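You operate a simulated robot arm through the tools that you are given. There is no shell and no other tool. Be economical: measure what you need, move in short steps, check, and stop when the job is done.

You are at the controls of a simulated two-armed robot. One attempt, no reset.

TASK
Put the blue plate on the dining table top away on the sideboard top.
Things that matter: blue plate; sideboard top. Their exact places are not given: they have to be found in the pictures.

Only the result counts: the job must be done as asked and must still hold three seconds after the hand-in. Knocking over, shifting, dropping, spilling or breaking anything else fails it.

THE ROBOT
Two 7-joint arms with two-finger parallel grippers on one trunk, on a base that drives. Base frame: it is fixed to the floor where the robot stands at the start and does not move with it; the origin is under the middle of the robot, x ahead of it, y to its left, z up. Units: mm, degrees, N and s.
The left shoulder is at the start at [50, 161, 1098], the right one opposite. With the tool pointing down near the work surface each hand reaches from about 180 to 680 mm from the robot's upright axis, wherever it stands, measured 20 degrees to its own side. Places, roughly: sideboard top [-1000, -200, 800]. Payload 3.43 kg a hand.
Tool frame (each hand has its own): the origin (TCP) lies between the finger pads and is the grasp point; the fingertips stand 30 mm ahead of it; z points along the fingers, y is the line along which they close. Largest opening 94 mm; finger width 28, thickness 10; the body of the gripper, 50 by 96 mm, starts 55 mm behind the TCP.
Orientation is that of the tool frame in the base frame, as [roll, pitch, yaw] about the fixed x, y, z axes, in that order (R = Rz(yaw) Ry(pitch) Rx(roll)). With the fingers straight down and closing along the base's y, the tool's x points along the base's -x, its y along +y and its z along -z.

THE INTERFACE
- The arms move only by the tool move_arm. It takes "left_rows", "right_rows" or both (then of equal length, played together; a hand with none holds still); each is one flat list of numbers, 7 for each row, row after row: the shift along the tool's x, y, z in units of 200 mm (1.0 is 200 mm), then the turn, a rotation vector about the tool's x, y, z in units of 90 degrees (1.0 is 90 degrees), then the gripper command, from -1 (fully open) to 1 (shut), values between in proportion. In form: [x, y, z, wx, wy, wz, jaw, x, y, z, wx, wy, wz, jaw, ...]. A call has 1 to 20 rows; each row is the pose to reach, as a shift and turn from the pose commanded when the call began, along the tool's axes at that moment. A call with a number of a shift or a turn outside -1 to 1 is refused whole. Each row takes 0.2 s and may step no farther than 50 mm and 8.6 degrees from the row before; otherwise, or with a gripper value out of range, the whole call is refused. Where a pose cannot be reached the arm comes as near as it can. A force on the tool above 40 N (or 10 N above the force at the start of the call, whichever is more), or a blocked arm, ends the call early, and 0.2 s more pass. Each finger travels about 45 mm/s and halts on what it meets, pressing with about 35 N; the grip force reading is that of the motor and also rises with nothing between the fingers. The clock runs only during rows and for 0.2 s after the last one: add rows that repeat a pose to give the fingers time. The reply holds the time, the measured pose of the TCP, the force on the tool along the base axes, the opening and the grip force, in the units named above and with some noise, with the torque about the TCP (base axes, N m) and any sound that the robot's microphone picked up, and new pictures: "show" is both (left out), scene, wrist or none (wrist: the cameras of the hands that moved).
- Cameras (640 x 400 px; columns grow to the right, rows downward): "scene" is now at [56, -85.1, 1217.7]; the picture's right is [-0.99, -0.17, 0.00], its down [-0.11, 0.62, -0.78] and it looks along [0.13, -0.76, -0.63] (base axes); focal length 214 px, centre (320, 200). "left" rides on the left gripper at [76, -14, -102] in its tool frame; the picture's right is [0.18, 0.98, 0.00], its down [-0.75, 0.14, -0.64] and it looks along [-0.63, 0.12, 0.77] (tool axes); focal length 243 px, centre (320, 200). "right" rides on the right gripper at [76, 14, -103] in its tool frame; the picture's right is [-0.18, 0.98, 0.00], its down [-0.75, -0.14, -0.64] and it looks along [-0.63, -0.12, 0.77] (tool axes); focal length 243 px, centre (320, 200).
- move_column(by): slides the trunk up (or, below 0, down) by that many mm; the arms and the scene camera ride with it, the base frame stays. It gives what a move gives, with no picture.
- drive_base(legs): drives the robot by 1 to 6 legs, each [ahead, left, turn to the left] in mm, mm and degrees, along the robot's own axes; the way and the turn of a leg run together, so that a leg with both is an arc; at most 1500 mm and 180 degrees a leg. The arms and the cameras ride along, it lands a little off, and it stops where it bumps. It gives what a move gives, and a new picture of the scene camera.
- aim_head(pan, tilt): turns the head with the scene camera to pan (to the left, within 80 degrees either way) and tilt (down, from -29 to 69), counted from straight ahead of the robot. It gives what a move gives, and a new picture of the scene camera.
- locate(camera, pixels): for up to 12 pixels [column, row] of the newest picture of that camera ("zoom" is the newest enlarged one), the place [x, y, z] in the base frame of the surface seen there, good to about 2 mm. The clock stands still meanwhile.
- enlarge(camera, box): a new picture of the part [left, top, right, bottom] of that camera's present view, enlarged. The clock stands still meanwhile.
- job_done(): hands the job in; it is judged then, once.

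Go step by step. Measure first, check grasps and placings, and put right what went wrong. The budget is 80 turns and 260 pictures, counting those below and the enlarged ones. Unless the task says otherwise, let go and move clear before handing in, and close with one line.

The tools are called after "Request:" by a JSON object that holds its "fn" and its "kwargs". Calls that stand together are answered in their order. move_arm: Moves the arms, as the interface text tells. Its arguments: {"type":"object","properties":{"left_rows":{"type":"array","items":{"type":"number"}},"right_rows":{"type":"array","items":{"type":"number"}},"show":{"type":"string","enum":["both","scene","wrist","none"]}},"required":[]} The other tools are called the same way: move_column (by) slides the trunk up or down; drive_base (legs) drives the base; aim_head (pan, tilt) turns the head that bears the scene camera; locate (camera, pixels) gives the place of the surface under pixels of a picture; enlarge (camera, box) takes an enlarged picture of a part of a camera's view; job_done () hands the job in.

At the start:

```text
t: 0.0
left_eef_pos: [344.2, -34.5, 983.2]
left_tool_rot: [180.0, -0.1, -179.9]
left_wrist_force: [-0.1, 0.3, 0.5]
left_ft_torque: [0.0, -0.03, 0.0]
left_width: 93.7
left_finger_force: 0.1
right_eef_pos: [263.8, -396.5, 1055.7]
right_tool_rot: [-180.0, 0.0, 180.0]
right_wrist_force: [-0.3, -0.3, 0.4]
right_ft_torque: [0.0, -0.01, 0.02]
right_width: 94.1
right_finger_force: 0.0
trunk travel left (down, up): [-125.0, 142.0]
robot x, y, heading: [0.2, -0.0, -0.1]
head pan, tilt: [-80.2, 39.2]
```

scene: 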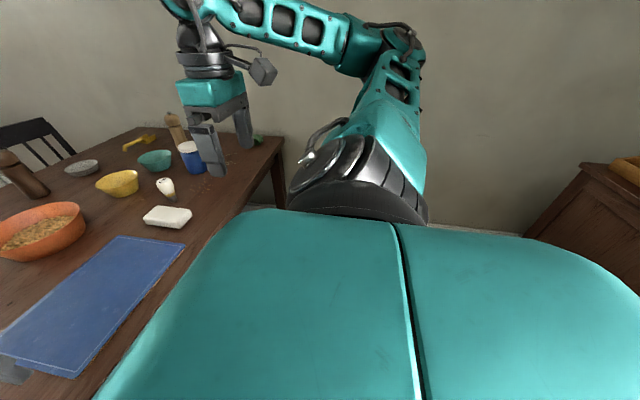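
right: 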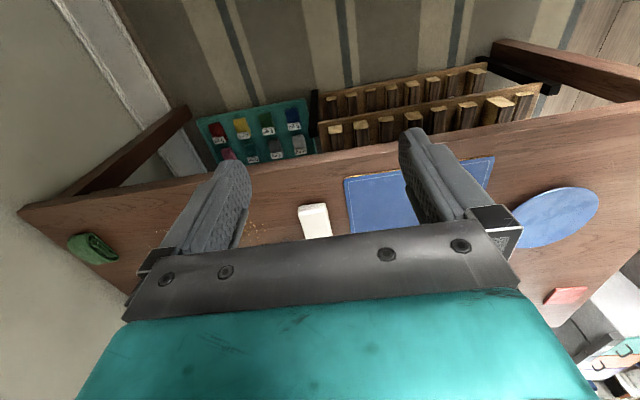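
left: 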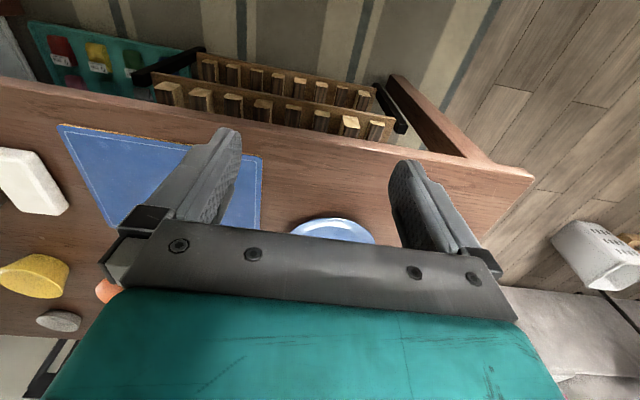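

The scene camera is looking right; the table is ahead, with a blue plate in the left part of it. I aim the head forward to see it.

Request:
{"fn": "aim_head", "kwargs": {"pan": 0, "tilt": 45}}

```text
t: 1.5
left_eef_pos: [345.5, -34.3, 984.0]
left_tool_rot: [180.0, 0.1, -180.0]
left_wrist_force: [-0.2, 0.5, -0.3]
left_ft_torque: [-0.01, 0.01, -0.02]
left_width: 94.0
left_finger_force: 0.2
right_eef_pos: [263.5, -398.8, 1054.4]
right_tool_rot: [179.9, 0.0, 180.0]
right_wrist_force: [-0.2, 0.5, -0.6]
right_ft_torque: [0.0, 0.0, 0.0]
right_width: 93.9
right_finger_force: 0.0
trunk travel left (down, up): [-125.0, 142.0]
robot x, y, heading: [1.4, 2.5, -0.0]
head pan, tilt: [0.0, 45.0]
```

scene: 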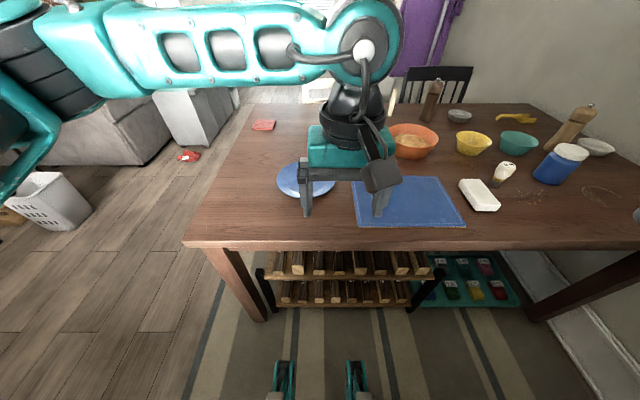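

The plate is at about (303,180), partly behind the left gripper. I enlarge and measure it.

Request:
{"fn": "enlarge", "kwargs": {"camera": "scene", "box": [240, 130, 400, 230]}}

Request:
{"fn": "locate", "kwargs": {"camera": "scene", "pixels": [[278, 180], [285, 189], [290, 167], [320, 190], [288, 180], [185, 245], [270, 105], [355, 225], [353, 180], [265, 125], [295, 180], [240, 200]]}}

Request:
{"fn": "enlarge", "kwargs": {"camera": "right", "box": [480, 160, 640, 260]}}

Request:
{"fn": "locate", "kwargs": {"camera": "right", "pixels": [[599, 198], [585, 230], [560, 188], [525, 205], [530, 247], [555, 247], [560, 215], [555, 225], [490, 160], [600, 188]]}}

```text
4.00 times, centred on (320, 180) of scene
```

zoom: 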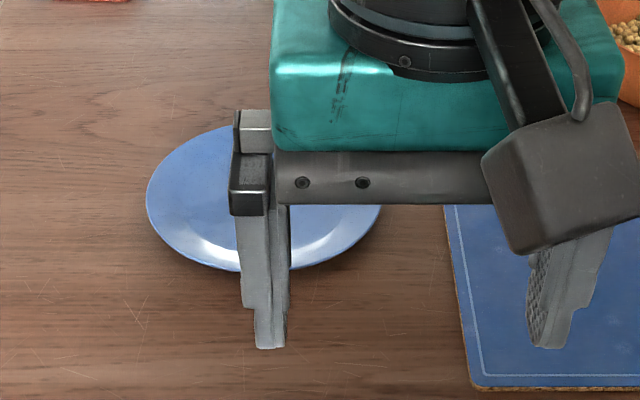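

```text
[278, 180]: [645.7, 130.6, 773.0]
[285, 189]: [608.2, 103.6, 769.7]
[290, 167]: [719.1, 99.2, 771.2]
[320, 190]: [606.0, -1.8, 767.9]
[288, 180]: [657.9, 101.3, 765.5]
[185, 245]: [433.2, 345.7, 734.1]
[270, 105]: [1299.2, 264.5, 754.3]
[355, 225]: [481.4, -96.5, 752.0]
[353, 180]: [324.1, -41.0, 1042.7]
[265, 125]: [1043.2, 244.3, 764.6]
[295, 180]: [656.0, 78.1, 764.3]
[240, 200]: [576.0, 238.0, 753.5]
```

```text
4.00 times, centred on (560, 210) of right
```

zoom: 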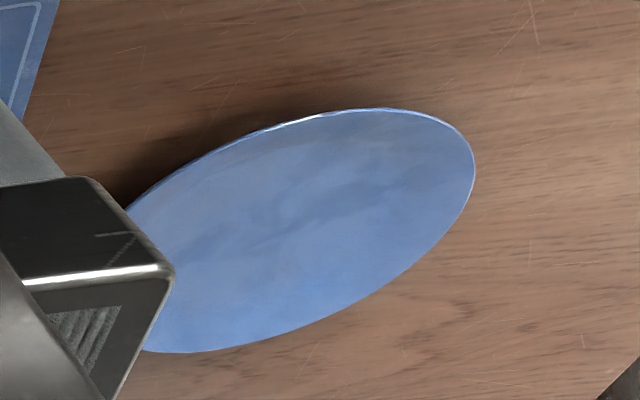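

```text
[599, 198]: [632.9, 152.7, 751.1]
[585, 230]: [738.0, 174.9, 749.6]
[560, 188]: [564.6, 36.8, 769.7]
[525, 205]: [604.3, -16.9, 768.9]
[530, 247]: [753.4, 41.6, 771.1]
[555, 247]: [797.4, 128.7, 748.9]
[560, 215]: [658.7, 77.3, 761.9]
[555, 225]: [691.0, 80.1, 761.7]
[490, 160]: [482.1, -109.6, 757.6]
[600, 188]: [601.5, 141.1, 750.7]
```

The plate spans about x 564–755, y −55…132, with its rim at z≈770 and the table at z≈751. I shift the left hand sideways to get an unobstructed view.

Request:
{"fn": "move_arm", "kwargs": {"left_rows": [0, 0.25, 0, 0, 0, 0, -1, 0, 0.5, 0, 0, 0, 0, -1, 0, 0.75, 0, 0, 0, 0, -1, 0, 1, 0, 0, 0, 0, -1]}}

Request:
{"fn": "enlarge", "kwargs": {"camera": "scene", "box": [260, 145, 356, 205]}}

```text
t: 2.5
left_eef_pos: [343.9, 166.5, 983.6]
left_tool_rot: [-179.9, 0.1, 179.9]
left_wrist_force: [0.9, -0.2, 0.4]
left_ft_torque: [-0.01, -0.01, 0.0]
left_width: 94.1
left_finger_force: 0.1
right_eef_pos: [263.5, -397.5, 1055.6]
right_tool_rot: [180.0, 0.0, -180.0]
right_wrist_force: [0.1, 0.1, 0.5]
right_ft_torque: [0.01, 0.0, 0.03]
right_width: 94.1
right_finger_force: 0.2
trunk travel left (down, up): [-125.0, 142.0]
robot x, y, heading: [2.1, 1.1, -0.2]
head pan, tilt: [0.0, 45.0]
```

scene: 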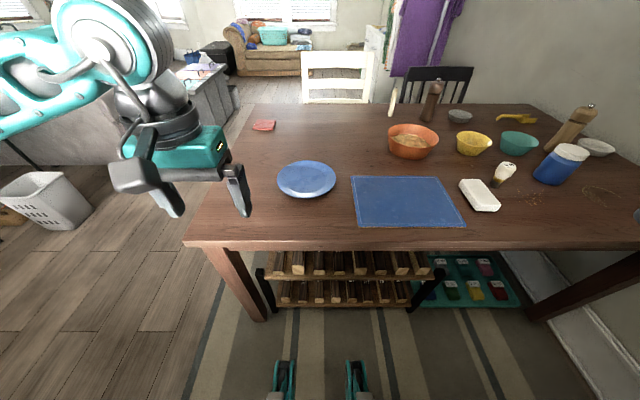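
left: 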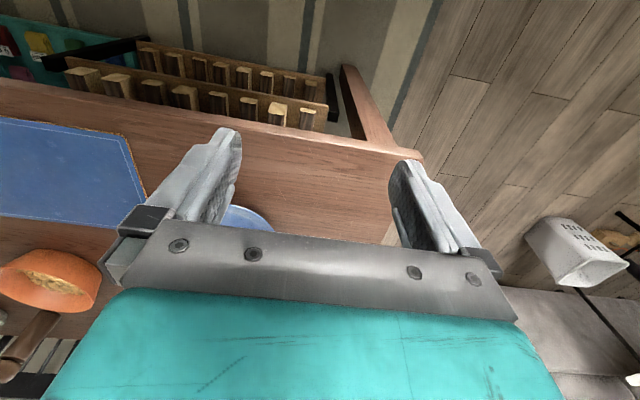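

```text
6.67 times, centred on (308, 175) of scene
```

zoom: 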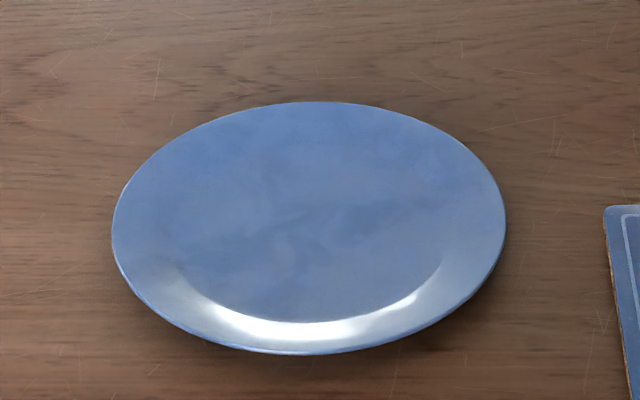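

Request:
{"fn": "locate", "kwargs": {"camera": "zoom", "pixels": [[308, 352], [308, 345], [308, 337], [308, 329], [308, 321], [308, 312], [308, 230], [308, 105], [114, 225], [503, 225], [308, 375], [135, 225]]}}

Request:
{"fn": "locate", "kwargs": {"camera": "scene", "pixels": [[300, 246], [185, 243], [353, 200]]}}

Request:
{"fn": "aim_head", "kwargs": {"pan": -80, "tilt": 15}}

```text
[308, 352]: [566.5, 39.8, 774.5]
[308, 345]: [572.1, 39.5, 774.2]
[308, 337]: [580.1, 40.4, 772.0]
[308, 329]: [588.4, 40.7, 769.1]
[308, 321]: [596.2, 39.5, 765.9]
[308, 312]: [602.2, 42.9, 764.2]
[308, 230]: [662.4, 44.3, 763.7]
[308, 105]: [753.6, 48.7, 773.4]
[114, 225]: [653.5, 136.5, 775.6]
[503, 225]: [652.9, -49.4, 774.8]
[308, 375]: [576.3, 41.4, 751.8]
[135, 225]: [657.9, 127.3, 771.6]
```

```text
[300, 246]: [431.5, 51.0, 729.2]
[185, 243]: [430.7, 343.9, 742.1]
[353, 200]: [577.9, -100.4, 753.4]
```

```text
t: 4.1
left_eef_pos: [343.6, 165.7, 983.2]
left_tool_rot: [180.0, 0.1, 180.0]
left_wrist_force: [0.1, 0.8, -0.5]
left_ft_torque: [-0.02, -0.02, 0.0]
left_width: 94.0
left_finger_force: 0.0
right_eef_pos: [263.5, -398.9, 1055.3]
right_tool_rot: [180.0, 0.0, -179.9]
right_wrist_force: [-0.2, 0.9, -0.5]
right_ft_torque: [-0.02, 0.03, -0.04]
right_width: 94.0
right_finger_force: 0.0
trunk travel left (down, up): [-125.0, 142.0]
robot x, y, heading: [1.4, -0.7, -0.0]
head pan, tilt: [-80.0, 15.0]
```

scene: 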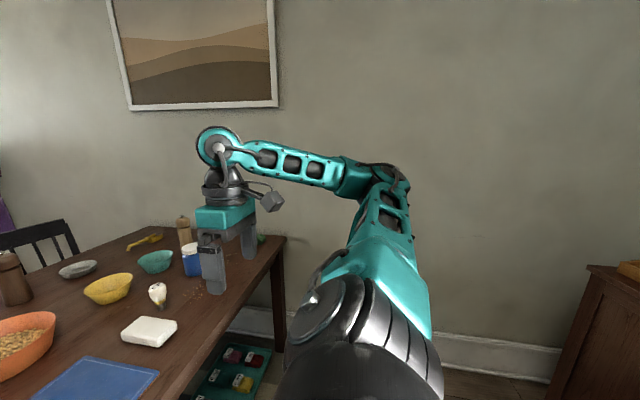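

Plate: centre ≈(660, 43), radius ≈95, rim top z≈775 sloping down to a well at 764, so the rim overhangs the table (751) by about 18 mm. I'll grip the near rim with a shallow-tilted gripper, lower finger under the rim. First I yaw the left hand 90°.

Request:
{"fn": "move_arm", "kwargs": {"left_rows": [0, 0, 0, 0, 0, 0.09, -1, 0, 0, 0, 0, 0, 0.18, -1, 0, 0, 0, 0, 0, 0.27, -1, 0, 0, 0, 0, 0, 0.36, -1, 0, 0, 0, 0, 0, 0.45, -1, 0, 0, 0, 0, 0, 0.54, -1, 0, 0, 0, 0, 0, 0.63, -1, 0, 0, 0, 0, 0, 0.72, -1, 0, 0, 0, 0, 0, 0.81, -1, 0, 0, 0, 0, 0, 0.9, -1, 0, 0, 0, 0, 0, 1.0, -1, 0, 0, 0, 0, 0, 1.0, -1], "show": "none"}}

Request:
{"fn": "aim_head", "kwargs": {"pan": 0, "tilt": 45}}

```text
refused: row 11 steps farther than a row can; nothing moved
```

```text
t: 5.6
left_eef_pos: [344.6, 164.6, 983.7]
left_tool_rot: [179.9, 0.0, 179.9]
left_wrist_force: [0.3, -0.4, 0.0]
left_ft_torque: [0.0, 0.0, -0.03]
left_width: 94.0
left_finger_force: 0.1
right_eef_pos: [263.9, -398.3, 1054.6]
right_tool_rot: [180.0, 0.0, -180.0]
right_wrist_force: [0.4, -0.3, -0.9]
right_ft_torque: [-0.02, 0.01, -0.02]
right_width: 94.3
right_finger_force: 0.0
trunk travel left (down, up): [-125.0, 142.0]
robot x, y, heading: [0.0, -2.0, -0.0]
head pan, tilt: [0.0, 45.0]
```

scene: 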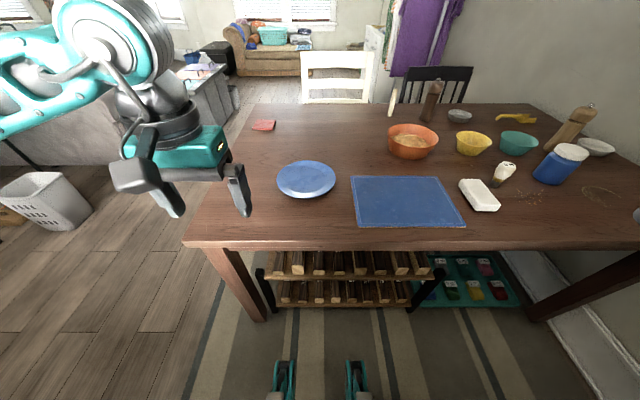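

The last row's step was too large; I resend it with even steps.

Request:
{"fn": "move_arm", "kwargs": {"left_rows": [0, 0, 0, 0, 0, 0.09, -1, 0, 0, 0, 0, 0, 0.18, -1, 0, 0, 0, 0, 0, 0.27, -1, 0, 0, 0, 0, 0, 0.36, -1, 0, 0, 0, 0, 0, 0.45, -1, 0, 0, 0, 0, 0, 0.54, -1, 0, 0, 0, 0, 0, 0.63, -1, 0, 0, 0, 0, 0, 0.72, -1, 0, 0, 0, 0, 0, 0.81, -1, 0, 0, 0, 0, 0, 0.9, -1, 0, 0, 0, 0, 0, 0.99, -1, 0, 0, 0, 0, 0, 1.0, -1], "show": "scene"}}

```text
t: 8.2
left_eef_pos: [335.8, 134.3, 959.1]
left_tool_rot: [175.4, 1.1, 103.2]
left_wrist_force: [0.0, 0.4, -0.2]
left_ft_torque: [0.02, -0.01, -0.01]
left_width: 94.1
left_finger_force: 0.1
left hand out of reach, approached as far as the arm can: row 10, 11, 12
right_eef_pos: [263.0, -397.7, 1056.1]
right_tool_rot: [180.0, 0.0, 180.0]
right_wrist_force: [-0.3, 0.4, 0.0]
right_ft_torque: [-0.01, 0.0, -0.03]
right_width: 93.7
right_finger_force: 0.0
trunk travel left (down, up): [-125.0, 142.0]
robot x, y, heading: [2.3, 0.4, 0.2]
head pan, tilt: [0.0, 45.0]
```

scene: 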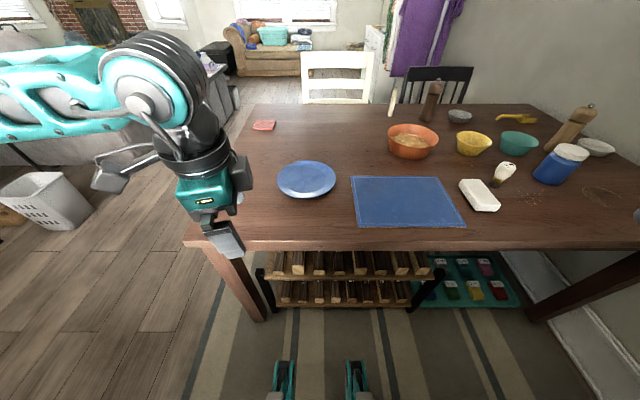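

Yaw hits a wrist limit at about 77° this way, so I go the other way (camera on the right side).

Request:
{"fn": "move_arm", "kwargs": {"left_rows": [0, 0, 0, 0, 0, -0.09, -1, 0, 0, 0, 0, 0, -0.18, -1, 0, 0, 0, 0, 0, -0.27, -1, 0, 0, 0, 0, 0, -0.36, -1, 0, 0, 0, 0, 0, -0.45, -1, 0, 0, 0, 0, 0, -0.54, -1, 0, 0, 0, 0, 0, -0.63, -1, 0, 0, 0, 0, 0, -0.72, -1, 0, 0, 0, 0, 0, -0.81, -1, 0, 0, 0, 0, 0, -0.9, -1, 0, 0, 0, 0, 0, -0.99, -1, 0, 0, 0, 0, 0, -1.0, -1], "show": "none"}}

Request:
{"fn": "move_arm", "kwargs": {"left_rows": [0, 0, 0, 0, 0, -0.09, -1, 0, 0, 0, 0, 0, -0.18, -1, 0, 0, 0, 0, 0, -0.27, -1, 0, 0, 0, 0, 0, -0.36, -1, 0, 0, 0, 0, 0, -0.45, -1, 0, 0, 0, 0, 0, -0.54, -1, 0, 0, 0, 0, 0, -0.63, -1, 0, 0, 0, 0, 0, -0.72, -1, 0, 0, 0, 0, 0, -0.81, -1, 0, 0, 0, 0, 0, -0.9, -1, 0, 0, 0, 0, 0, -0.99, -1, 0, 0, 0, 0, 0, -1.0, -1], "show": "scene"}}

```text
t: 10.8
left_eef_pos: [336.1, 134.6, 959.4]
left_tool_rot: [-178.9, 4.8, -166.6]
left_wrist_force: [-0.6, 1.1, -0.2]
left_ft_torque: [0.0, 0.01, 0.0]
left_width: 94.2
left_finger_force: 0.1
right_eef_pos: [264.1, -398.4, 1055.4]
right_tool_rot: [180.0, -0.1, 180.0]
right_wrist_force: [-0.4, 1.0, -0.2]
right_ft_torque: [0.05, 0.0, 0.01]
right_width: 93.9
right_finger_force: 0.1
trunk travel left (down, up): [-125.0, 142.0]
robot x, y, heading: [3.0, 2.6, 0.0]
head pan, tilt: [0.0, 45.0]
```

```text
t: 13.4
left_eef_pos: [335.4, 134.4, 958.5]
left_tool_rot: [-175.2, -1.0, -76.6]
left_wrist_force: [-0.3, 0.0, 0.0]
left_ft_torque: [-0.01, -0.01, 0.02]
left_width: 94.0
left_finger_force: 0.1
right_eef_pos: [263.8, -398.5, 1056.1]
right_tool_rot: [179.9, 0.1, 180.0]
right_wrist_force: [0.1, 0.5, -0.7]
right_ft_torque: [0.01, 0.0, -0.02]
right_width: 94.0
right_finger_force: 0.1
trunk travel left (down, up): [-125.0, 142.0]
robot x, y, heading: [0.2, 1.3, 0.1]
head pan, tilt: [0.0, 45.0]
```

scene: 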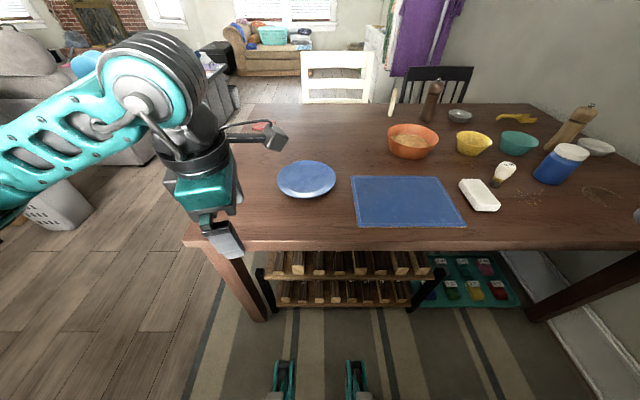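

The other direction works. Now I square up the yaw and bring the hand in front of the plate at y≈43.

Request:
{"fn": "move_arm", "kwargs": {"left_rows": [0.122, -0.12, 0.058, -0.011, 0, 0.03, -1, 0.244, -0.24, 0.116, -0.021, 0, 0.06, -1, 0.366, -0.36, 0.174, -0.032, 0, 0.09, -1, 0.488, -0.48, 0.232, -0.042, 0, 0.12, -1, 0.61, -0.6, 0.29, -0.053, 0, 0.149, -1], "show": "none"}}

Request:
{"fn": "move_arm", "kwargs": {"left_rows": [0, 0, 0, 0.09, 0, 0, -1, 0, 0, 0, 0.18, 0, 0, -1, 0, 0, 0, 0.27, 0, 0, -1, 0, 0, 0, 0.36, 0, 0, -0.7, 0, 0, 0, 0.45, 0, 0, -0.4, 0, 0, 0, 0.54, 0, 0, -0.2, 0, 0, 0, 0.63, 0, 0, 0, 0, 0, 0, 0.722, 0, 0, 0.15, 0, 0, 0, 0.722, 0, 0, 0.15]}}

```text
t: 14.6
left_eef_pos: [485.7, 43.2, 912.1]
left_tool_rot: [-179.9, -0.5, -90.2]
left_wrist_force: [-0.2, -0.9, -0.5]
left_ft_torque: [-0.04, 0.01, 0.0]
left_width: 94.0
left_finger_force: 0.0
right_eef_pos: [263.5, -399.7, 1055.7]
right_tool_rot: [180.0, 0.0, -179.9]
right_wrist_force: [0.2, -0.3, 0.7]
right_ft_torque: [-0.01, -0.04, 0.01]
right_width: 94.2
right_finger_force: 0.1
trunk travel left (down, up): [-125.0, 142.0]
robot x, y, heading: [1.1, -4.9, 0.1]
head pan, tilt: [0.0, 45.0]
```

```text
t: 16.6
left_eef_pos: [485.7, 44.6, 913.6]
left_tool_rot: [-114.9, -0.6, -90.1]
left_wrist_force: [0.1, -1.1, 0.3]
left_ft_torque: [0.0, -0.01, 0.0]
left_width: 39.8
left_finger_force: 0.0
right_eef_pos: [263.2, -398.3, 1055.2]
right_tool_rot: [180.0, 0.0, -180.0]
right_wrist_force: [0.6, -0.1, -0.4]
right_ft_torque: [-0.04, -0.03, 0.01]
right_width: 94.1
right_finger_force: 0.1
trunk travel left (down, up): [-125.0, 142.0]
robot x, y, heading: [-1.5, -1.6, -0.1]
head pan, tilt: [0.0, 45.0]
```

scene: 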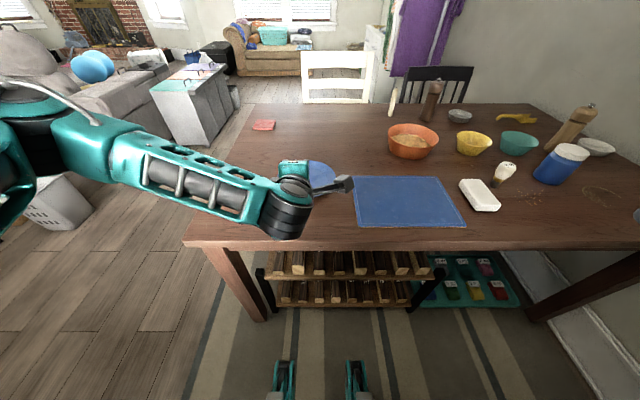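
left: 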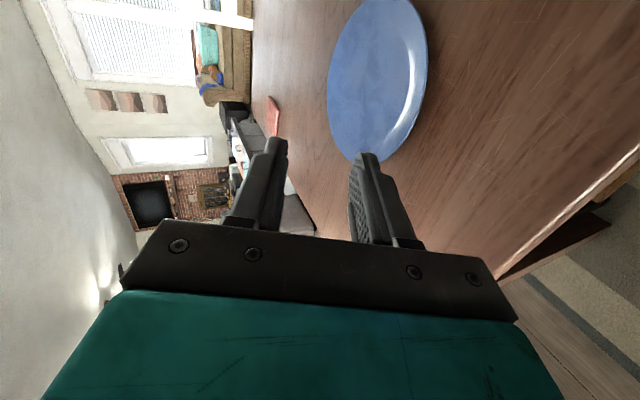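

The orientation is right. I descend to the approach point in front of the rim, TCP (520, 43, 794).

Request:
{"fn": "move_arm", "kwargs": {"left_rows": [0, 0.118, 0.103, 0, 0, 0, 0.15, 0, 0.235, 0.206, 0, 0, 0, 0.15, 0, 0.353, 0.309, 0, 0, 0, 0.15, 0, 0.47, 0.412, 0, 0, 0, 0.15, 0, 0.47, 0.412, 0, 0, 0, 0.15], "show": "both"}}

Request:
{"fn": "locate", "kwargs": {"camera": "left", "pixels": [[375, 158], [360, 185], [390, 200], [285, 145]]}}

```text
t: 17.8
left_eef_pos: [521.0, 42.8, 792.8]
left_tool_rot: [-115.0, -0.6, -90.1]
left_wrist_force: [-0.1, 0.2, -0.6]
left_ft_torque: [0.0, 0.02, 0.02]
left_width: 39.9
left_finger_force: 0.1
right_eef_pos: [262.6, -398.7, 1056.3]
right_tool_rot: [-179.9, 0.0, 179.9]
right_wrist_force: [-0.4, 0.2, 0.7]
right_ft_torque: [-0.01, -0.01, -0.02]
right_width: 94.1
right_finger_force: 0.2
trunk travel left (down, up): [-125.0, 142.0]
robot x, y, heading: [-0.7, -0.5, -0.2]
head pan, tilt: [0.0, 45.0]
```

scene: 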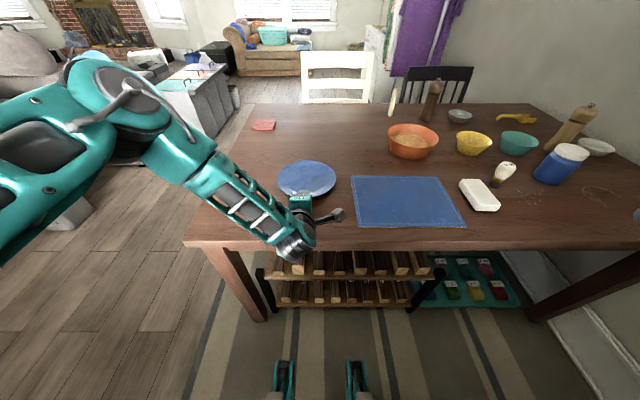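
left: 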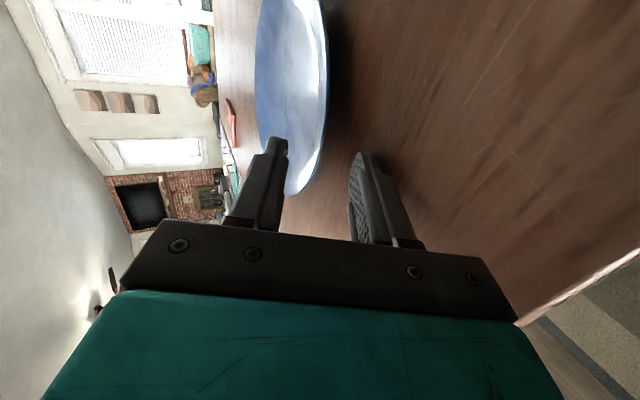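

```text
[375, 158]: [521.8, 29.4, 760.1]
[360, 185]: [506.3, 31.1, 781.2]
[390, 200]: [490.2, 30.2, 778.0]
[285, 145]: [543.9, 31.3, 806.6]
```

The lower finger is at about table level +3 mm, beneath the rim height. I slide in horizontally 38 mm so the lower finger goes under the rim.

Request:
{"fn": "move_arm", "kwargs": {"left_rows": [0, -0.029, 0.056, 0, 0, 0, 0.15, 0, -0.058, 0.112, 0, 0, 0, 0.15, 0, -0.087, 0.169, 0, 0, 0, 0.15, 0, -0.087, 0.169, 0, 0, 0, 0.15], "show": "wrist"}}

Request:
{"fn": "enlarge", "kwargs": {"camera": "left", "box": [220, 100, 444, 240]}}

```text
t: 18.8
left_eef_pos: [559.0, 43.9, 794.6]
left_tool_rot: [-115.0, -0.6, -90.0]
left_wrist_force: [-0.8, 0.1, -0.5]
left_ft_torque: [0.0, 0.02, -0.02]
left_width: 40.7
left_finger_force: 0.5
right_eef_pos: [263.2, -398.2, 1055.5]
right_tool_rot: [-180.0, -0.1, -179.9]
right_wrist_force: [0.4, 0.5, -0.6]
right_ft_torque: [0.0, -0.02, -0.01]
right_width: 93.9
right_finger_force: 0.1
trunk travel left (down, up): [-125.0, 142.0]
robot x, y, heading: [1.4, -1.4, -0.1]
head pan, tilt: [0.0, 45.0]
```

left: 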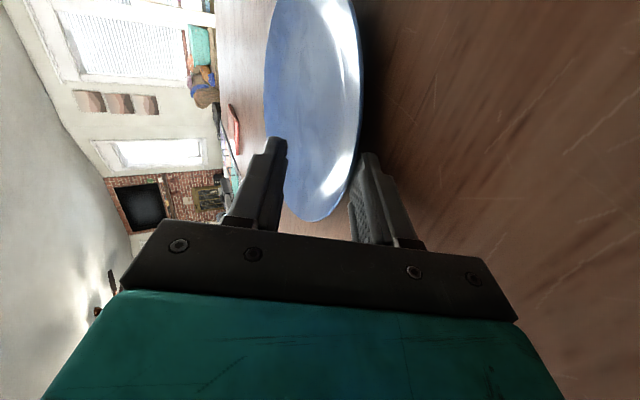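

```text
2.86 times, centred on (332, 170) of left
```

zoom: 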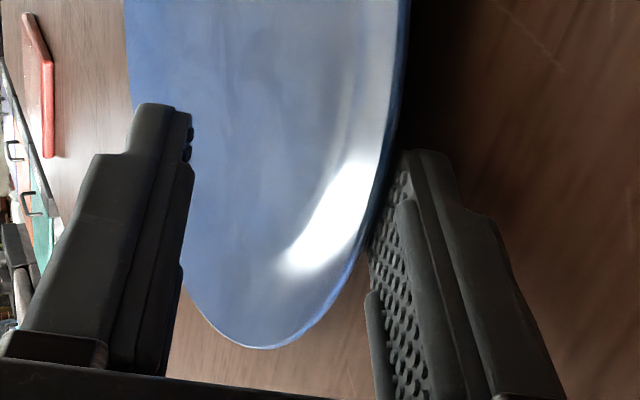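

The lower finger is under the rim, the upper one above. I go 5 mm deeper, then close while moving the hand down to keep the lower finger low.

Request:
{"fn": "move_arm", "kwargs": {"left_rows": [0, -0.004, 0.026, 0, 0, 0, 0.15, 0, 0.016, 0.026, 0, 0, 0, 0.32, 0, 0.036, 0.026, 0, 0, 0, 0.49, 0, 0.052, 0.026, 0, 0, 0, 0.64, 0, 0.06, 0.026, 0, 0, 0, 0.75, 0, 0.06, 0.026, 0, 0, 0, 0.75], "show": "wrist"}}

Request:
{"fn": "enlarge", "kwargs": {"camera": "left", "box": [220, 100, 444, 240]}}

```text
t: 20.2
left_eef_pos: [558.4, 43.6, 781.7]
left_tool_rot: [-115.0, -0.5, -90.1]
left_wrist_force: [0.4, -0.2, -1.5]
left_ft_torque: [-0.01, 0.01, 0.0]
left_width: 12.1
left_finger_force: 0.5
right_eef_pos: [264.7, -398.7, 1055.0]
right_tool_rot: [-179.9, -0.1, -180.0]
right_wrist_force: [-0.2, 0.3, 0.5]
right_ft_torque: [-0.04, 0.03, 0.0]
right_width: 94.1
right_finger_force: 0.0
trunk travel left (down, up): [-125.0, 142.0]
robot x, y, heading: [-1.1, -0.6, 0.1]
head pan, tilt: [0.0, 45.0]
```

left: 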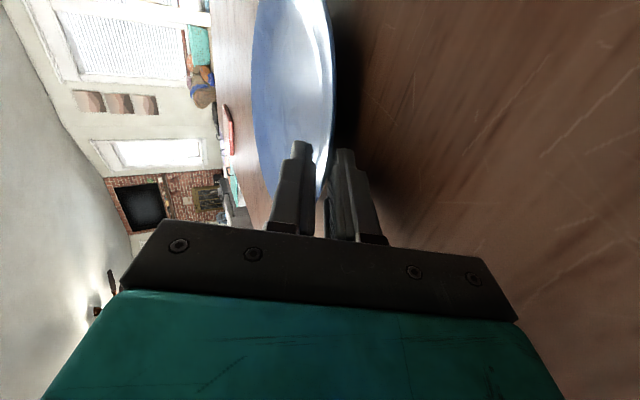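

```text
2.86 times, centred on (332, 170) of left
```

zoom: 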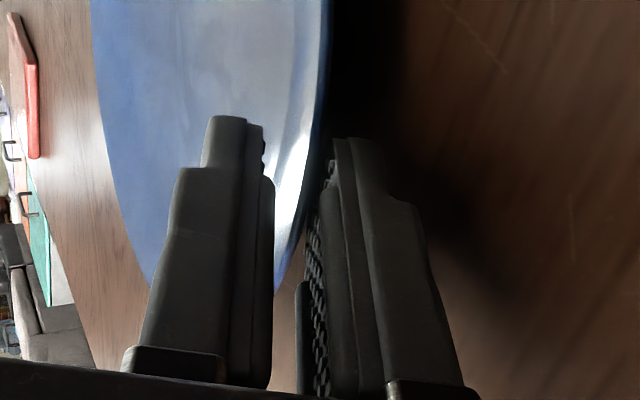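

The rim is between the fingers with a 12 mm gap. I close fully.

Request:
{"fn": "move_arm", "kwargs": {"left_rows": [0, 0, 0, 0, 0, 0, 0.85, 0, 0.005, 0, 0, 0, 0, 0.95, 0, 0.005, 0, 0, 0, 0, 1, 0, 0.005, 0, 0, 0, 0, 1, 0, 0.005, 0, 0, 0, 0, 1], "show": "wrist"}}

Request:
{"fn": "enlarge", "kwargs": {"camera": "left", "box": [220, 100, 444, 240]}}

```text
t: 21.4
left_eef_pos: [558.1, 43.0, 779.7]
left_tool_rot: [-114.9, -0.5, -90.1]
left_wrist_force: [1.9, -0.1, 1.4]
left_ft_torque: [-0.02, -0.41, -0.09]
left_width: 8.2
left_finger_force: 35.3
right_eef_pos: [263.5, -397.6, 1055.7]
right_tool_rot: [-180.0, 0.0, 179.9]
right_wrist_force: [-0.4, -0.2, 0.2]
right_ft_torque: [0.03, 0.0, 0.0]
right_width: 94.0
right_finger_force: 0.2
trunk travel left (down, up): [-125.0, 142.0]
robot x, y, heading: [3.1, -1.3, 0.1]
head pan, tilt: [0.0, 45.0]
```

left: 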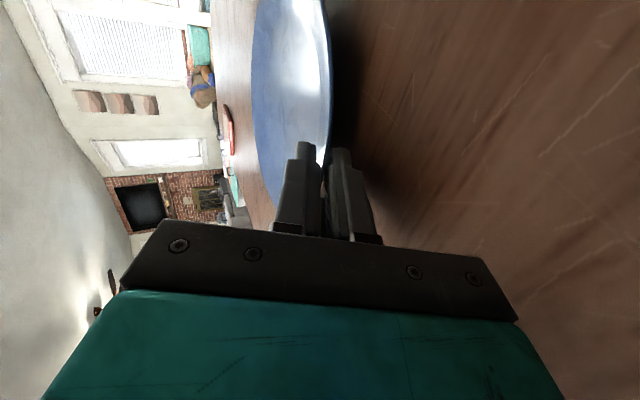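

```text
2.86 times, centred on (332, 170) of left
```

zoom: 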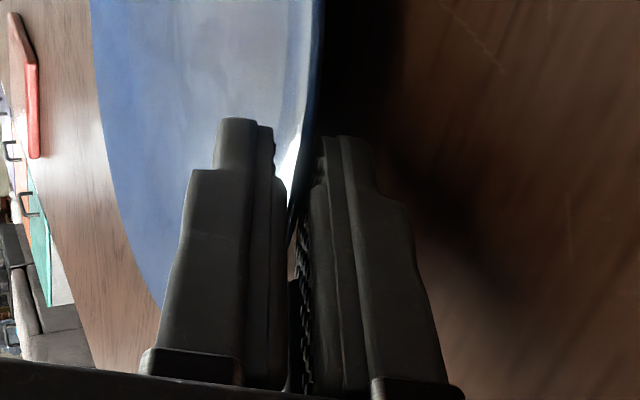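

Gripped (opening 8.2 mm, 35 N). I lift 30 mm straight up and check.

Request:
{"fn": "move_arm", "kwargs": {"left_rows": [0, -0.034, -0.016, 0, 0, 0, 1, 0, -0.068, -0.032, 0, 0, 0, 1, 0, -0.102, -0.047, 0, 0, 0, 1, 0, -0.136, -0.063, 0, 0, 0, 1, 0, -0.136, -0.063, 0, 0, 0, 1]}}

Request:
{"fn": "enlarge", "kwargs": {"camera": "scene", "box": [240, 130, 400, 230]}}

```text
t: 22.6
left_eef_pos: [558.7, 42.1, 810.9]
left_tool_rot: [-115.0, -0.6, -90.1]
left_wrist_force: [-0.2, 0.4, -1.6]
left_ft_torque: [0.0, 0.08, 0.11]
left_width: 7.3
left_finger_force: 34.7
right_eef_pos: [263.3, -397.8, 1056.4]
right_tool_rot: [-180.0, -0.1, -180.0]
right_wrist_force: [0.8, 0.3, 0.1]
right_ft_torque: [0.01, 0.0, -0.01]
right_width: 94.0
right_finger_force: 0.1
trunk travel left (down, up): [-125.0, 142.0]
robot x, y, heading: [-1.8, 2.3, 0.1]
head pan, tilt: [0.0, 45.0]
```

scene: 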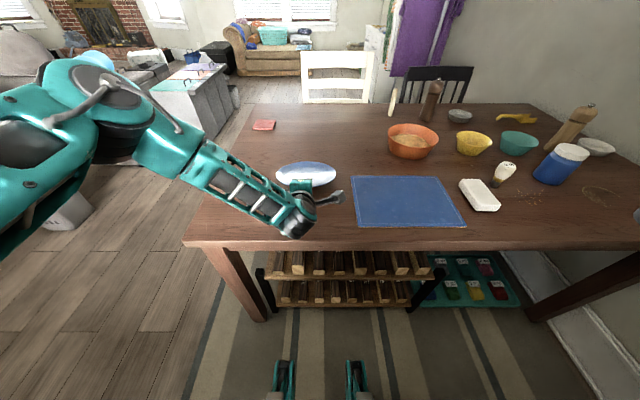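
left: 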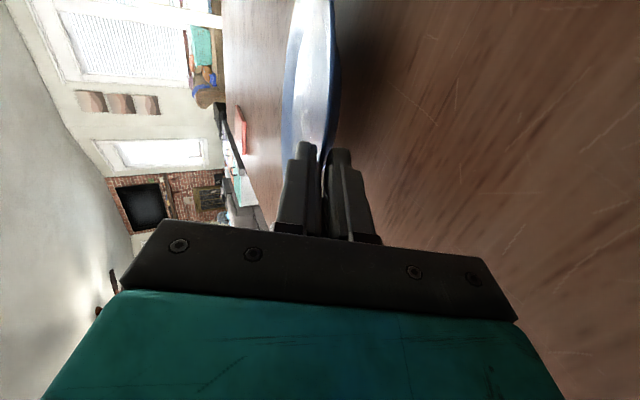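

```text
4.00 times, centred on (320, 180) of scene
```

zoom: 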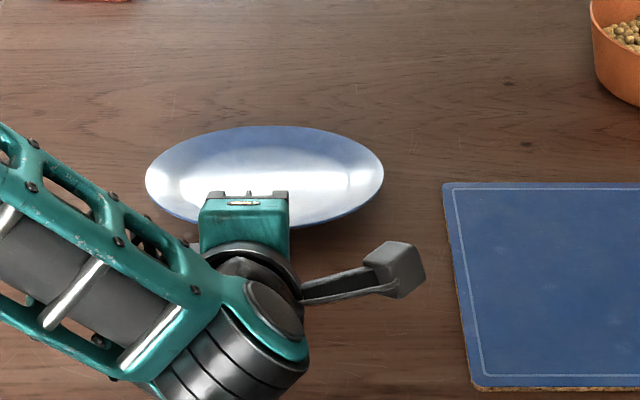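

The near edge rose and the grip holds (7.3 mm). I lift another 100 mm and check the far edge.

Request:
{"fn": "move_arm", "kwargs": {"left_rows": [0, -0.09, -0.042, 0, 0, 0, 1, 0, -0.18, -0.084, 0, 0, 0, 1, 0, -0.27, -0.127, 0, 0, 0, 1, 0, -0.36, -0.169, 0, 0, 0, 1, 0, -0.453, -0.211, 0, 0, 0, 1, 0, -0.453, -0.211, 0, 0, 0, 1]}}

Request:
{"fn": "enlarge", "kwargs": {"camera": "scene", "box": [240, 100, 400, 200]}}

```text
t: 24.0
left_eef_pos: [557.4, 43.2, 910.5]
left_tool_rot: [-115.0, -0.4, -90.1]
left_wrist_force: [0.6, -0.3, -2.7]
left_ft_torque: [0.01, 0.3, -0.01]
left_width: 7.5
left_finger_force: 34.3
right_eef_pos: [262.4, -398.2, 1055.3]
right_tool_rot: [-179.9, -0.2, 180.0]
right_wrist_force: [-0.7, -0.3, 0.0]
right_ft_torque: [0.03, 0.0, 0.0]
right_width: 93.9
right_finger_force: 0.1
trunk travel left (down, up): [-125.0, 142.0]
robot x, y, heading: [1.3, -1.1, 0.1]
head pan, tilt: [0.0, 45.0]
```

scene: 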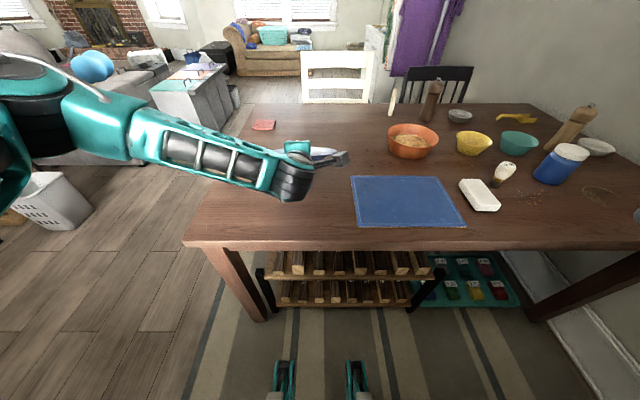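
left: 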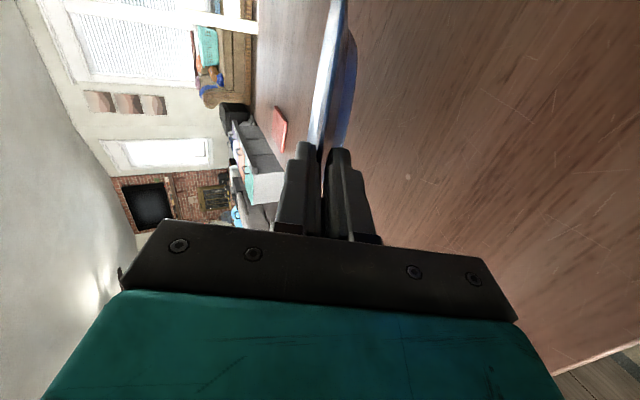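

```text
4.00 times, centred on (320, 150) of scene
```

zoom: 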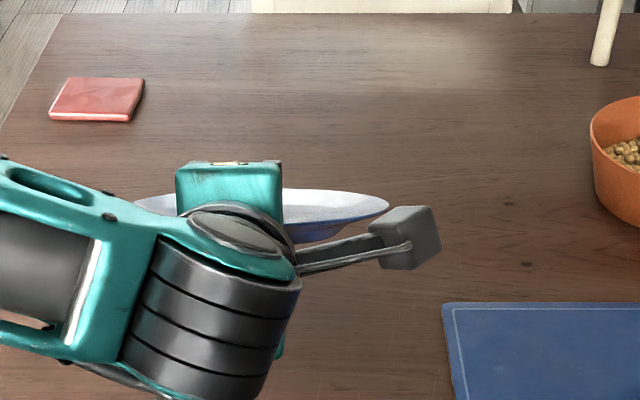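

The plate is held (2.7 N, stable). I retract the hand toward the robot and a little up before turning.

Request:
{"fn": "move_arm", "kwargs": {"left_rows": [0, 0.011, -0.2, 0, 0, 0, 1, 0, 0.023, -0.4, 0, 0, 0, 1, 0, 0.035, -0.6, 0, 0, 0, 1, 0, 0.046, -0.807, 0, 0, 0, 1, 0, 0.046, -0.807, 0, 0, 0, 1]}}

```text
t: 25.2
left_eef_pos: [408.1, 44.1, 970.4]
left_tool_rot: [-115.1, -0.5, -90.1]
left_wrist_force: [0.2, 0.7, -2.6]
left_ft_torque: [-0.01, 0.28, 0.01]
left_width: 7.8
left_finger_force: 34.7
right_eef_pos: [263.7, -398.3, 1055.3]
right_tool_rot: [-179.9, -0.2, 179.9]
right_wrist_force: [0.6, 0.0, 0.4]
right_ft_torque: [0.02, 0.02, 0.0]
right_width: 94.0
right_finger_force: 0.2
trunk travel left (down, up): [-125.0, 142.0]
robot x, y, heading: [3.1, 4.6, 0.0]
head pan, tilt: [0.0, 45.0]
```

scene: 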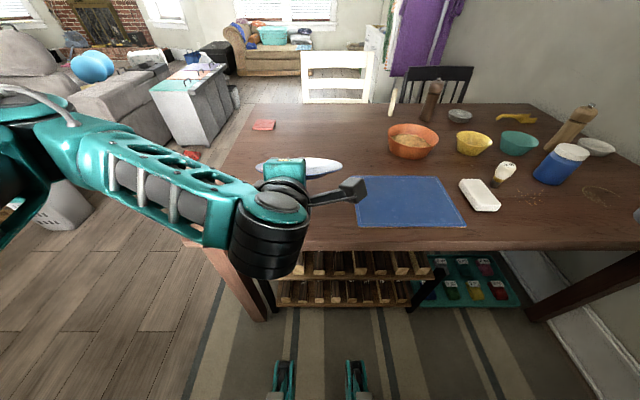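
left: 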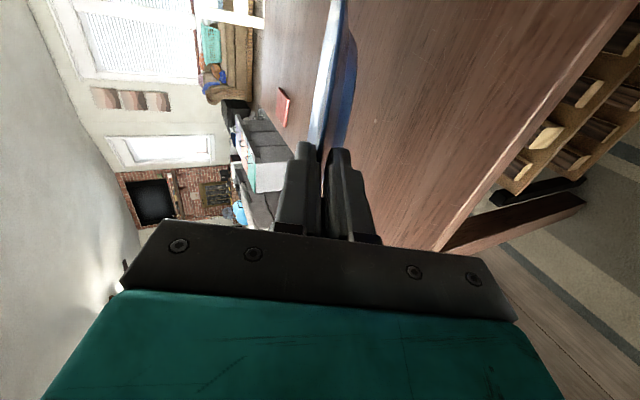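

Now I back off slightly and turn left 90° to look at the sideboard side.

Request:
{"fn": "drive_base", "kwargs": {"legs": [[-100, 0, 0], [0, 0, 90]]}}

Request:
{"fn": "aim_head", "kwargs": {"pan": 75, "tilt": 40}}

```text
t: 30.1
left_eef_pos: [-141.1, 408.4, 970.0]
left_tool_rot: [-115.0, -0.5, -0.5]
left_wrist_force: [-0.4, -0.2, -1.6]
left_ft_torque: [-0.26, 0.04, 0.01]
left_width: 7.4
left_finger_force: 34.8
right_eef_pos: [300.1, 261.5, 1055.1]
right_tool_rot: [-180.0, -0.1, -90.4]
right_wrist_force: [0.2, -0.3, 0.2]
right_ft_torque: [0.02, 0.01, 0.01]
right_width: 93.9
right_finger_force: 0.0
trunk travel left (down, up): [-125.0, 142.0]
robot x, y, heading: [-102.4, -0.7, 89.5]
head pan, tilt: [0.0, 45.0]
```

scene: 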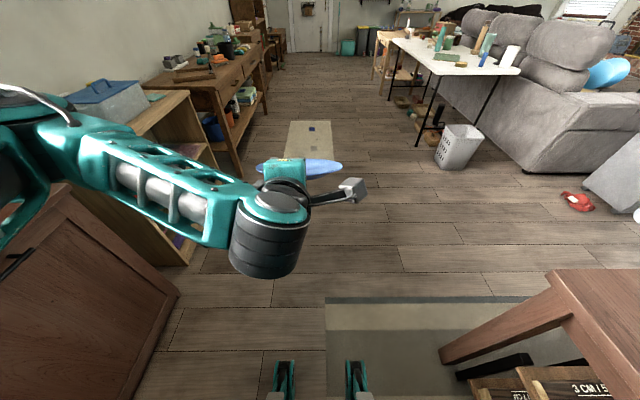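

```text
t: 31.6
left_eef_pos: [-140.8, 407.9, 969.2]
left_tool_rot: [-115.1, -0.5, -0.5]
left_wrist_force: [-0.4, -0.5, -2.7]
left_ft_torque: [-0.28, 0.0, 0.01]
left_width: 7.7
left_finger_force: 35.0
right_eef_pos: [301.1, 261.2, 1055.4]
right_tool_rot: [-179.9, -0.1, -90.4]
right_wrist_force: [-0.4, -0.5, 0.2]
right_ft_torque: [0.0, -0.03, -0.01]
right_width: 93.9
right_finger_force: 0.0
trunk travel left (down, up): [-125.0, 142.0]
robot x, y, heading: [-98.8, 3.0, 90.0]
head pan, tilt: [75.0, 40.0]
```

scene: 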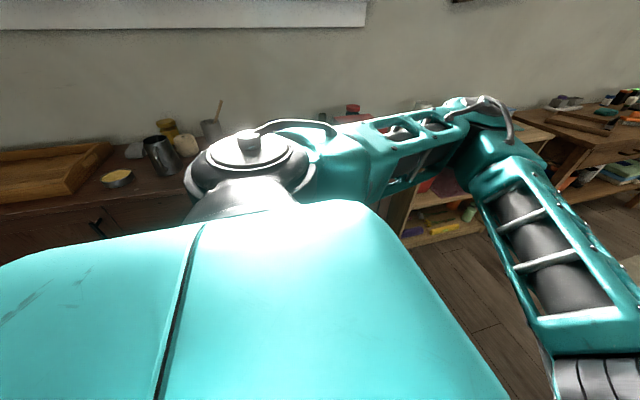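

The sideboard is on the left with a tray, a mug, jars on it. I measure it.

Request:
{"fn": "locate", "kwargs": {"camera": "scene", "pixels": [[20, 185], [60, 200], [140, 195], [130, 155], [118, 178], [160, 140], [185, 145], [165, 120], [210, 125], [352, 110], [430, 215], [10, 150]]}}

Request:
{"fn": "aim_head", "kwargs": {"pan": 40, "tilt": 25}}

```text
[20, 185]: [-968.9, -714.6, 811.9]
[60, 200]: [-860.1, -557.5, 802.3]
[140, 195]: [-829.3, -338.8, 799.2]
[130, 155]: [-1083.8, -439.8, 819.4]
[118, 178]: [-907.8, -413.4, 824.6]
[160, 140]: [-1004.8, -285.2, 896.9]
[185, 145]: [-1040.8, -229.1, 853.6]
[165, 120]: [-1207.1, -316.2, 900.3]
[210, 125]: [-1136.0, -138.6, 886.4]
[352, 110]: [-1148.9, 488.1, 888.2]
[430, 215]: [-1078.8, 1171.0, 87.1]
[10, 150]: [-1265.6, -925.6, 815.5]
```

```text
t: 32.6
left_eef_pos: [-142.1, 407.6, 970.1]
left_tool_rot: [-114.9, -0.5, -0.5]
left_wrist_force: [-0.7, -0.2, -2.8]
left_ft_torque: [-0.31, 0.01, -0.01]
left_width: 7.2
left_finger_force: 35.0
right_eef_pos: [299.9, 260.0, 1055.0]
right_tool_rot: [-180.0, 0.0, -90.4]
right_wrist_force: [0.2, -0.2, 0.1]
right_ft_torque: [-0.01, 0.0, -0.01]
right_width: 93.8
right_finger_force: 0.1
trunk travel left (down, up): [-125.0, 142.0]
robot x, y, heading: [-101.8, -0.2, 89.6]
head pan, tilt: [40.0, 25.0]
```

scene: 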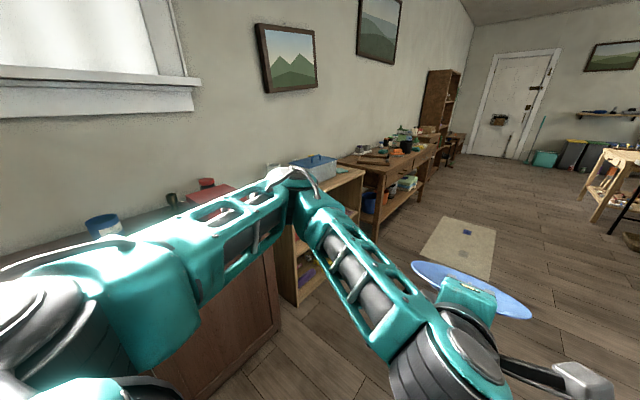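

The sideboard's front edge is at x≈−830, top z≈800, so there is room to turn. I turn another 90° to face it.

Request:
{"fn": "drive_base", "kwargs": {"legs": [[0, 0, 90]]}}

Request:
{"fn": "aim_head", "kwargs": {"pan": 0, "tilt": 40}}

```text
t: 36.9
left_eef_pos: [-507.9, -44.7, 970.8]
left_tool_rot: [-114.9, -0.5, 90.0]
left_wrist_force: [0.2, -0.3, -2.9]
left_ft_torque: [0.0, -0.32, -0.01]
left_width: 7.3
left_finger_force: 35.7
right_eef_pos: [-364.4, 398.7, 1055.1]
right_tool_rot: [179.9, 0.0, 0.1]
right_wrist_force: [0.4, 0.2, -0.5]
right_ft_torque: [0.04, -0.01, 0.01]
right_width: 93.6
right_finger_force: 0.0
trunk travel left (down, up): [-125.0, 142.0]
robot x, y, heading: [-100.5, -0.0, -180.0]
head pan, tilt: [40.0, 25.0]
```

scene: 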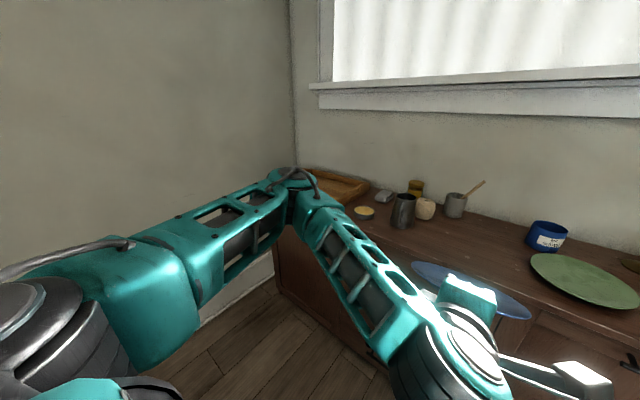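

```text
t: 37.9
left_eef_pos: [-507.8, -45.2, 968.8]
left_tool_rot: [-115.0, -0.5, 90.0]
left_wrist_force: [-0.1, -0.1, -2.9]
left_ft_torque: [0.02, -0.32, -0.03]
left_width: 7.1
left_finger_force: 35.2
right_eef_pos: [-363.1, 397.7, 1056.3]
right_tool_rot: [180.0, -0.1, 0.1]
right_wrist_force: [0.8, -0.2, -0.3]
right_ft_torque: [0.02, 0.03, -0.01]
right_width: 93.9
right_finger_force: 0.0
trunk travel left (down, up): [-125.0, 142.0]
robot x, y, heading: [-103.2, 1.4, -179.8]
head pan, tilt: [0.0, 40.0]
```

scene: 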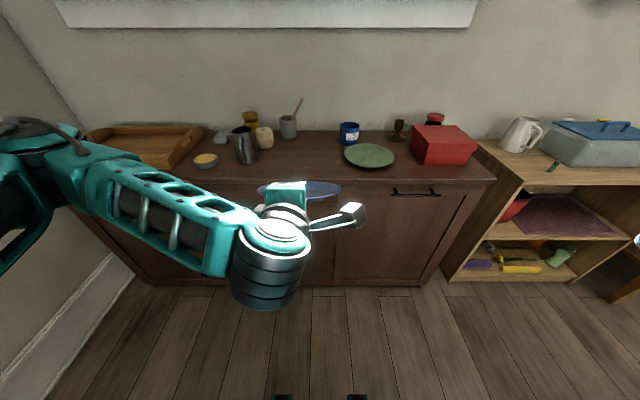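

I now see the whole top: a free area lies around (305,160) between the metal mug (245,145) and the green plate (368,155). I measure it.

Request:
{"fn": "enlarge", "kwargs": {"camera": "scene", "box": [200, 100, 400, 200]}}

Request:
{"fn": "locate", "kwargs": {"camera": "scene", "pixels": [[344, 155], [368, 168], [246, 163], [258, 155], [264, 147], [289, 138], [349, 144], [300, 172], [300, 145], [320, 160], [320, 181], [280, 160]]}}

```text
3.20 times, centred on (300, 150) of scene
```

zoom: 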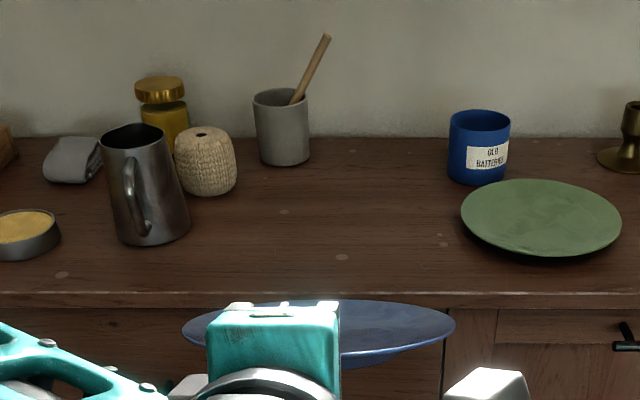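

```text
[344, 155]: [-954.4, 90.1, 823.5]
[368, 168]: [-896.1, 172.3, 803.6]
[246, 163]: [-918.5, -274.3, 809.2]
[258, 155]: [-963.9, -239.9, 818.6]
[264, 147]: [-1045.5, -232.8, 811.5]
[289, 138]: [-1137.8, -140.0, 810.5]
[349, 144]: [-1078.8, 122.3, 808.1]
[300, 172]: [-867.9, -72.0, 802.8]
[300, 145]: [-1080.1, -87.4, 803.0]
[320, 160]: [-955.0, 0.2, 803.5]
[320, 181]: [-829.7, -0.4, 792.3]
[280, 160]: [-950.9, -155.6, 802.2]
```

Free strip y −230…+85; target centre (−950, −70). I measure the held plate's tilt, then drive ahead 250 mm.

Request:
{"fn": "locate", "kwargs": {"camera": "zoom", "pixels": [[186, 330], [452, 322], [380, 305], [260, 303], [310, 299], [400, 340], [420, 345], [370, 360]]}}

Request:
{"fn": "drive_base", "kwargs": {"legs": [[250, 0, 0]]}}

```text
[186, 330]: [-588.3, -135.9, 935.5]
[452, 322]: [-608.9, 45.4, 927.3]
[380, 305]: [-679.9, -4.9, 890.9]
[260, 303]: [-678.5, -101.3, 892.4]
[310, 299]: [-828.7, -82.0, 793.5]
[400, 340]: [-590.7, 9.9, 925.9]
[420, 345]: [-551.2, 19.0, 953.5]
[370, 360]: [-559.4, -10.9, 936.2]
```

```text
t: 39.8
left_eef_pos: [-757.8, -45.6, 968.9]
left_tool_rot: [-115.0, -0.5, 90.0]
left_wrist_force: [-1.3, -0.5, -2.6]
left_ft_torque: [-0.03, -0.3, -0.02]
left_width: 7.1
left_finger_force: 34.7
right_eef_pos: [-615.2, 396.5, 1057.0]
right_tool_rot: [-179.9, -0.2, 0.0]
right_wrist_force: [0.7, 0.2, -0.1]
right_ft_torque: [0.0, -0.02, -0.02]
right_width: 94.0
right_finger_force: 0.1
trunk travel left (down, up): [-125.0, 142.0]
robot x, y, heading: [-350.4, -2.1, -179.8]
head pan, tilt: [0.0, 40.0]
```

scene: 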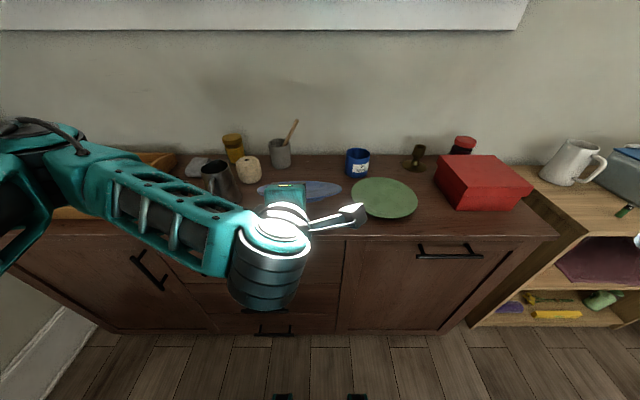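

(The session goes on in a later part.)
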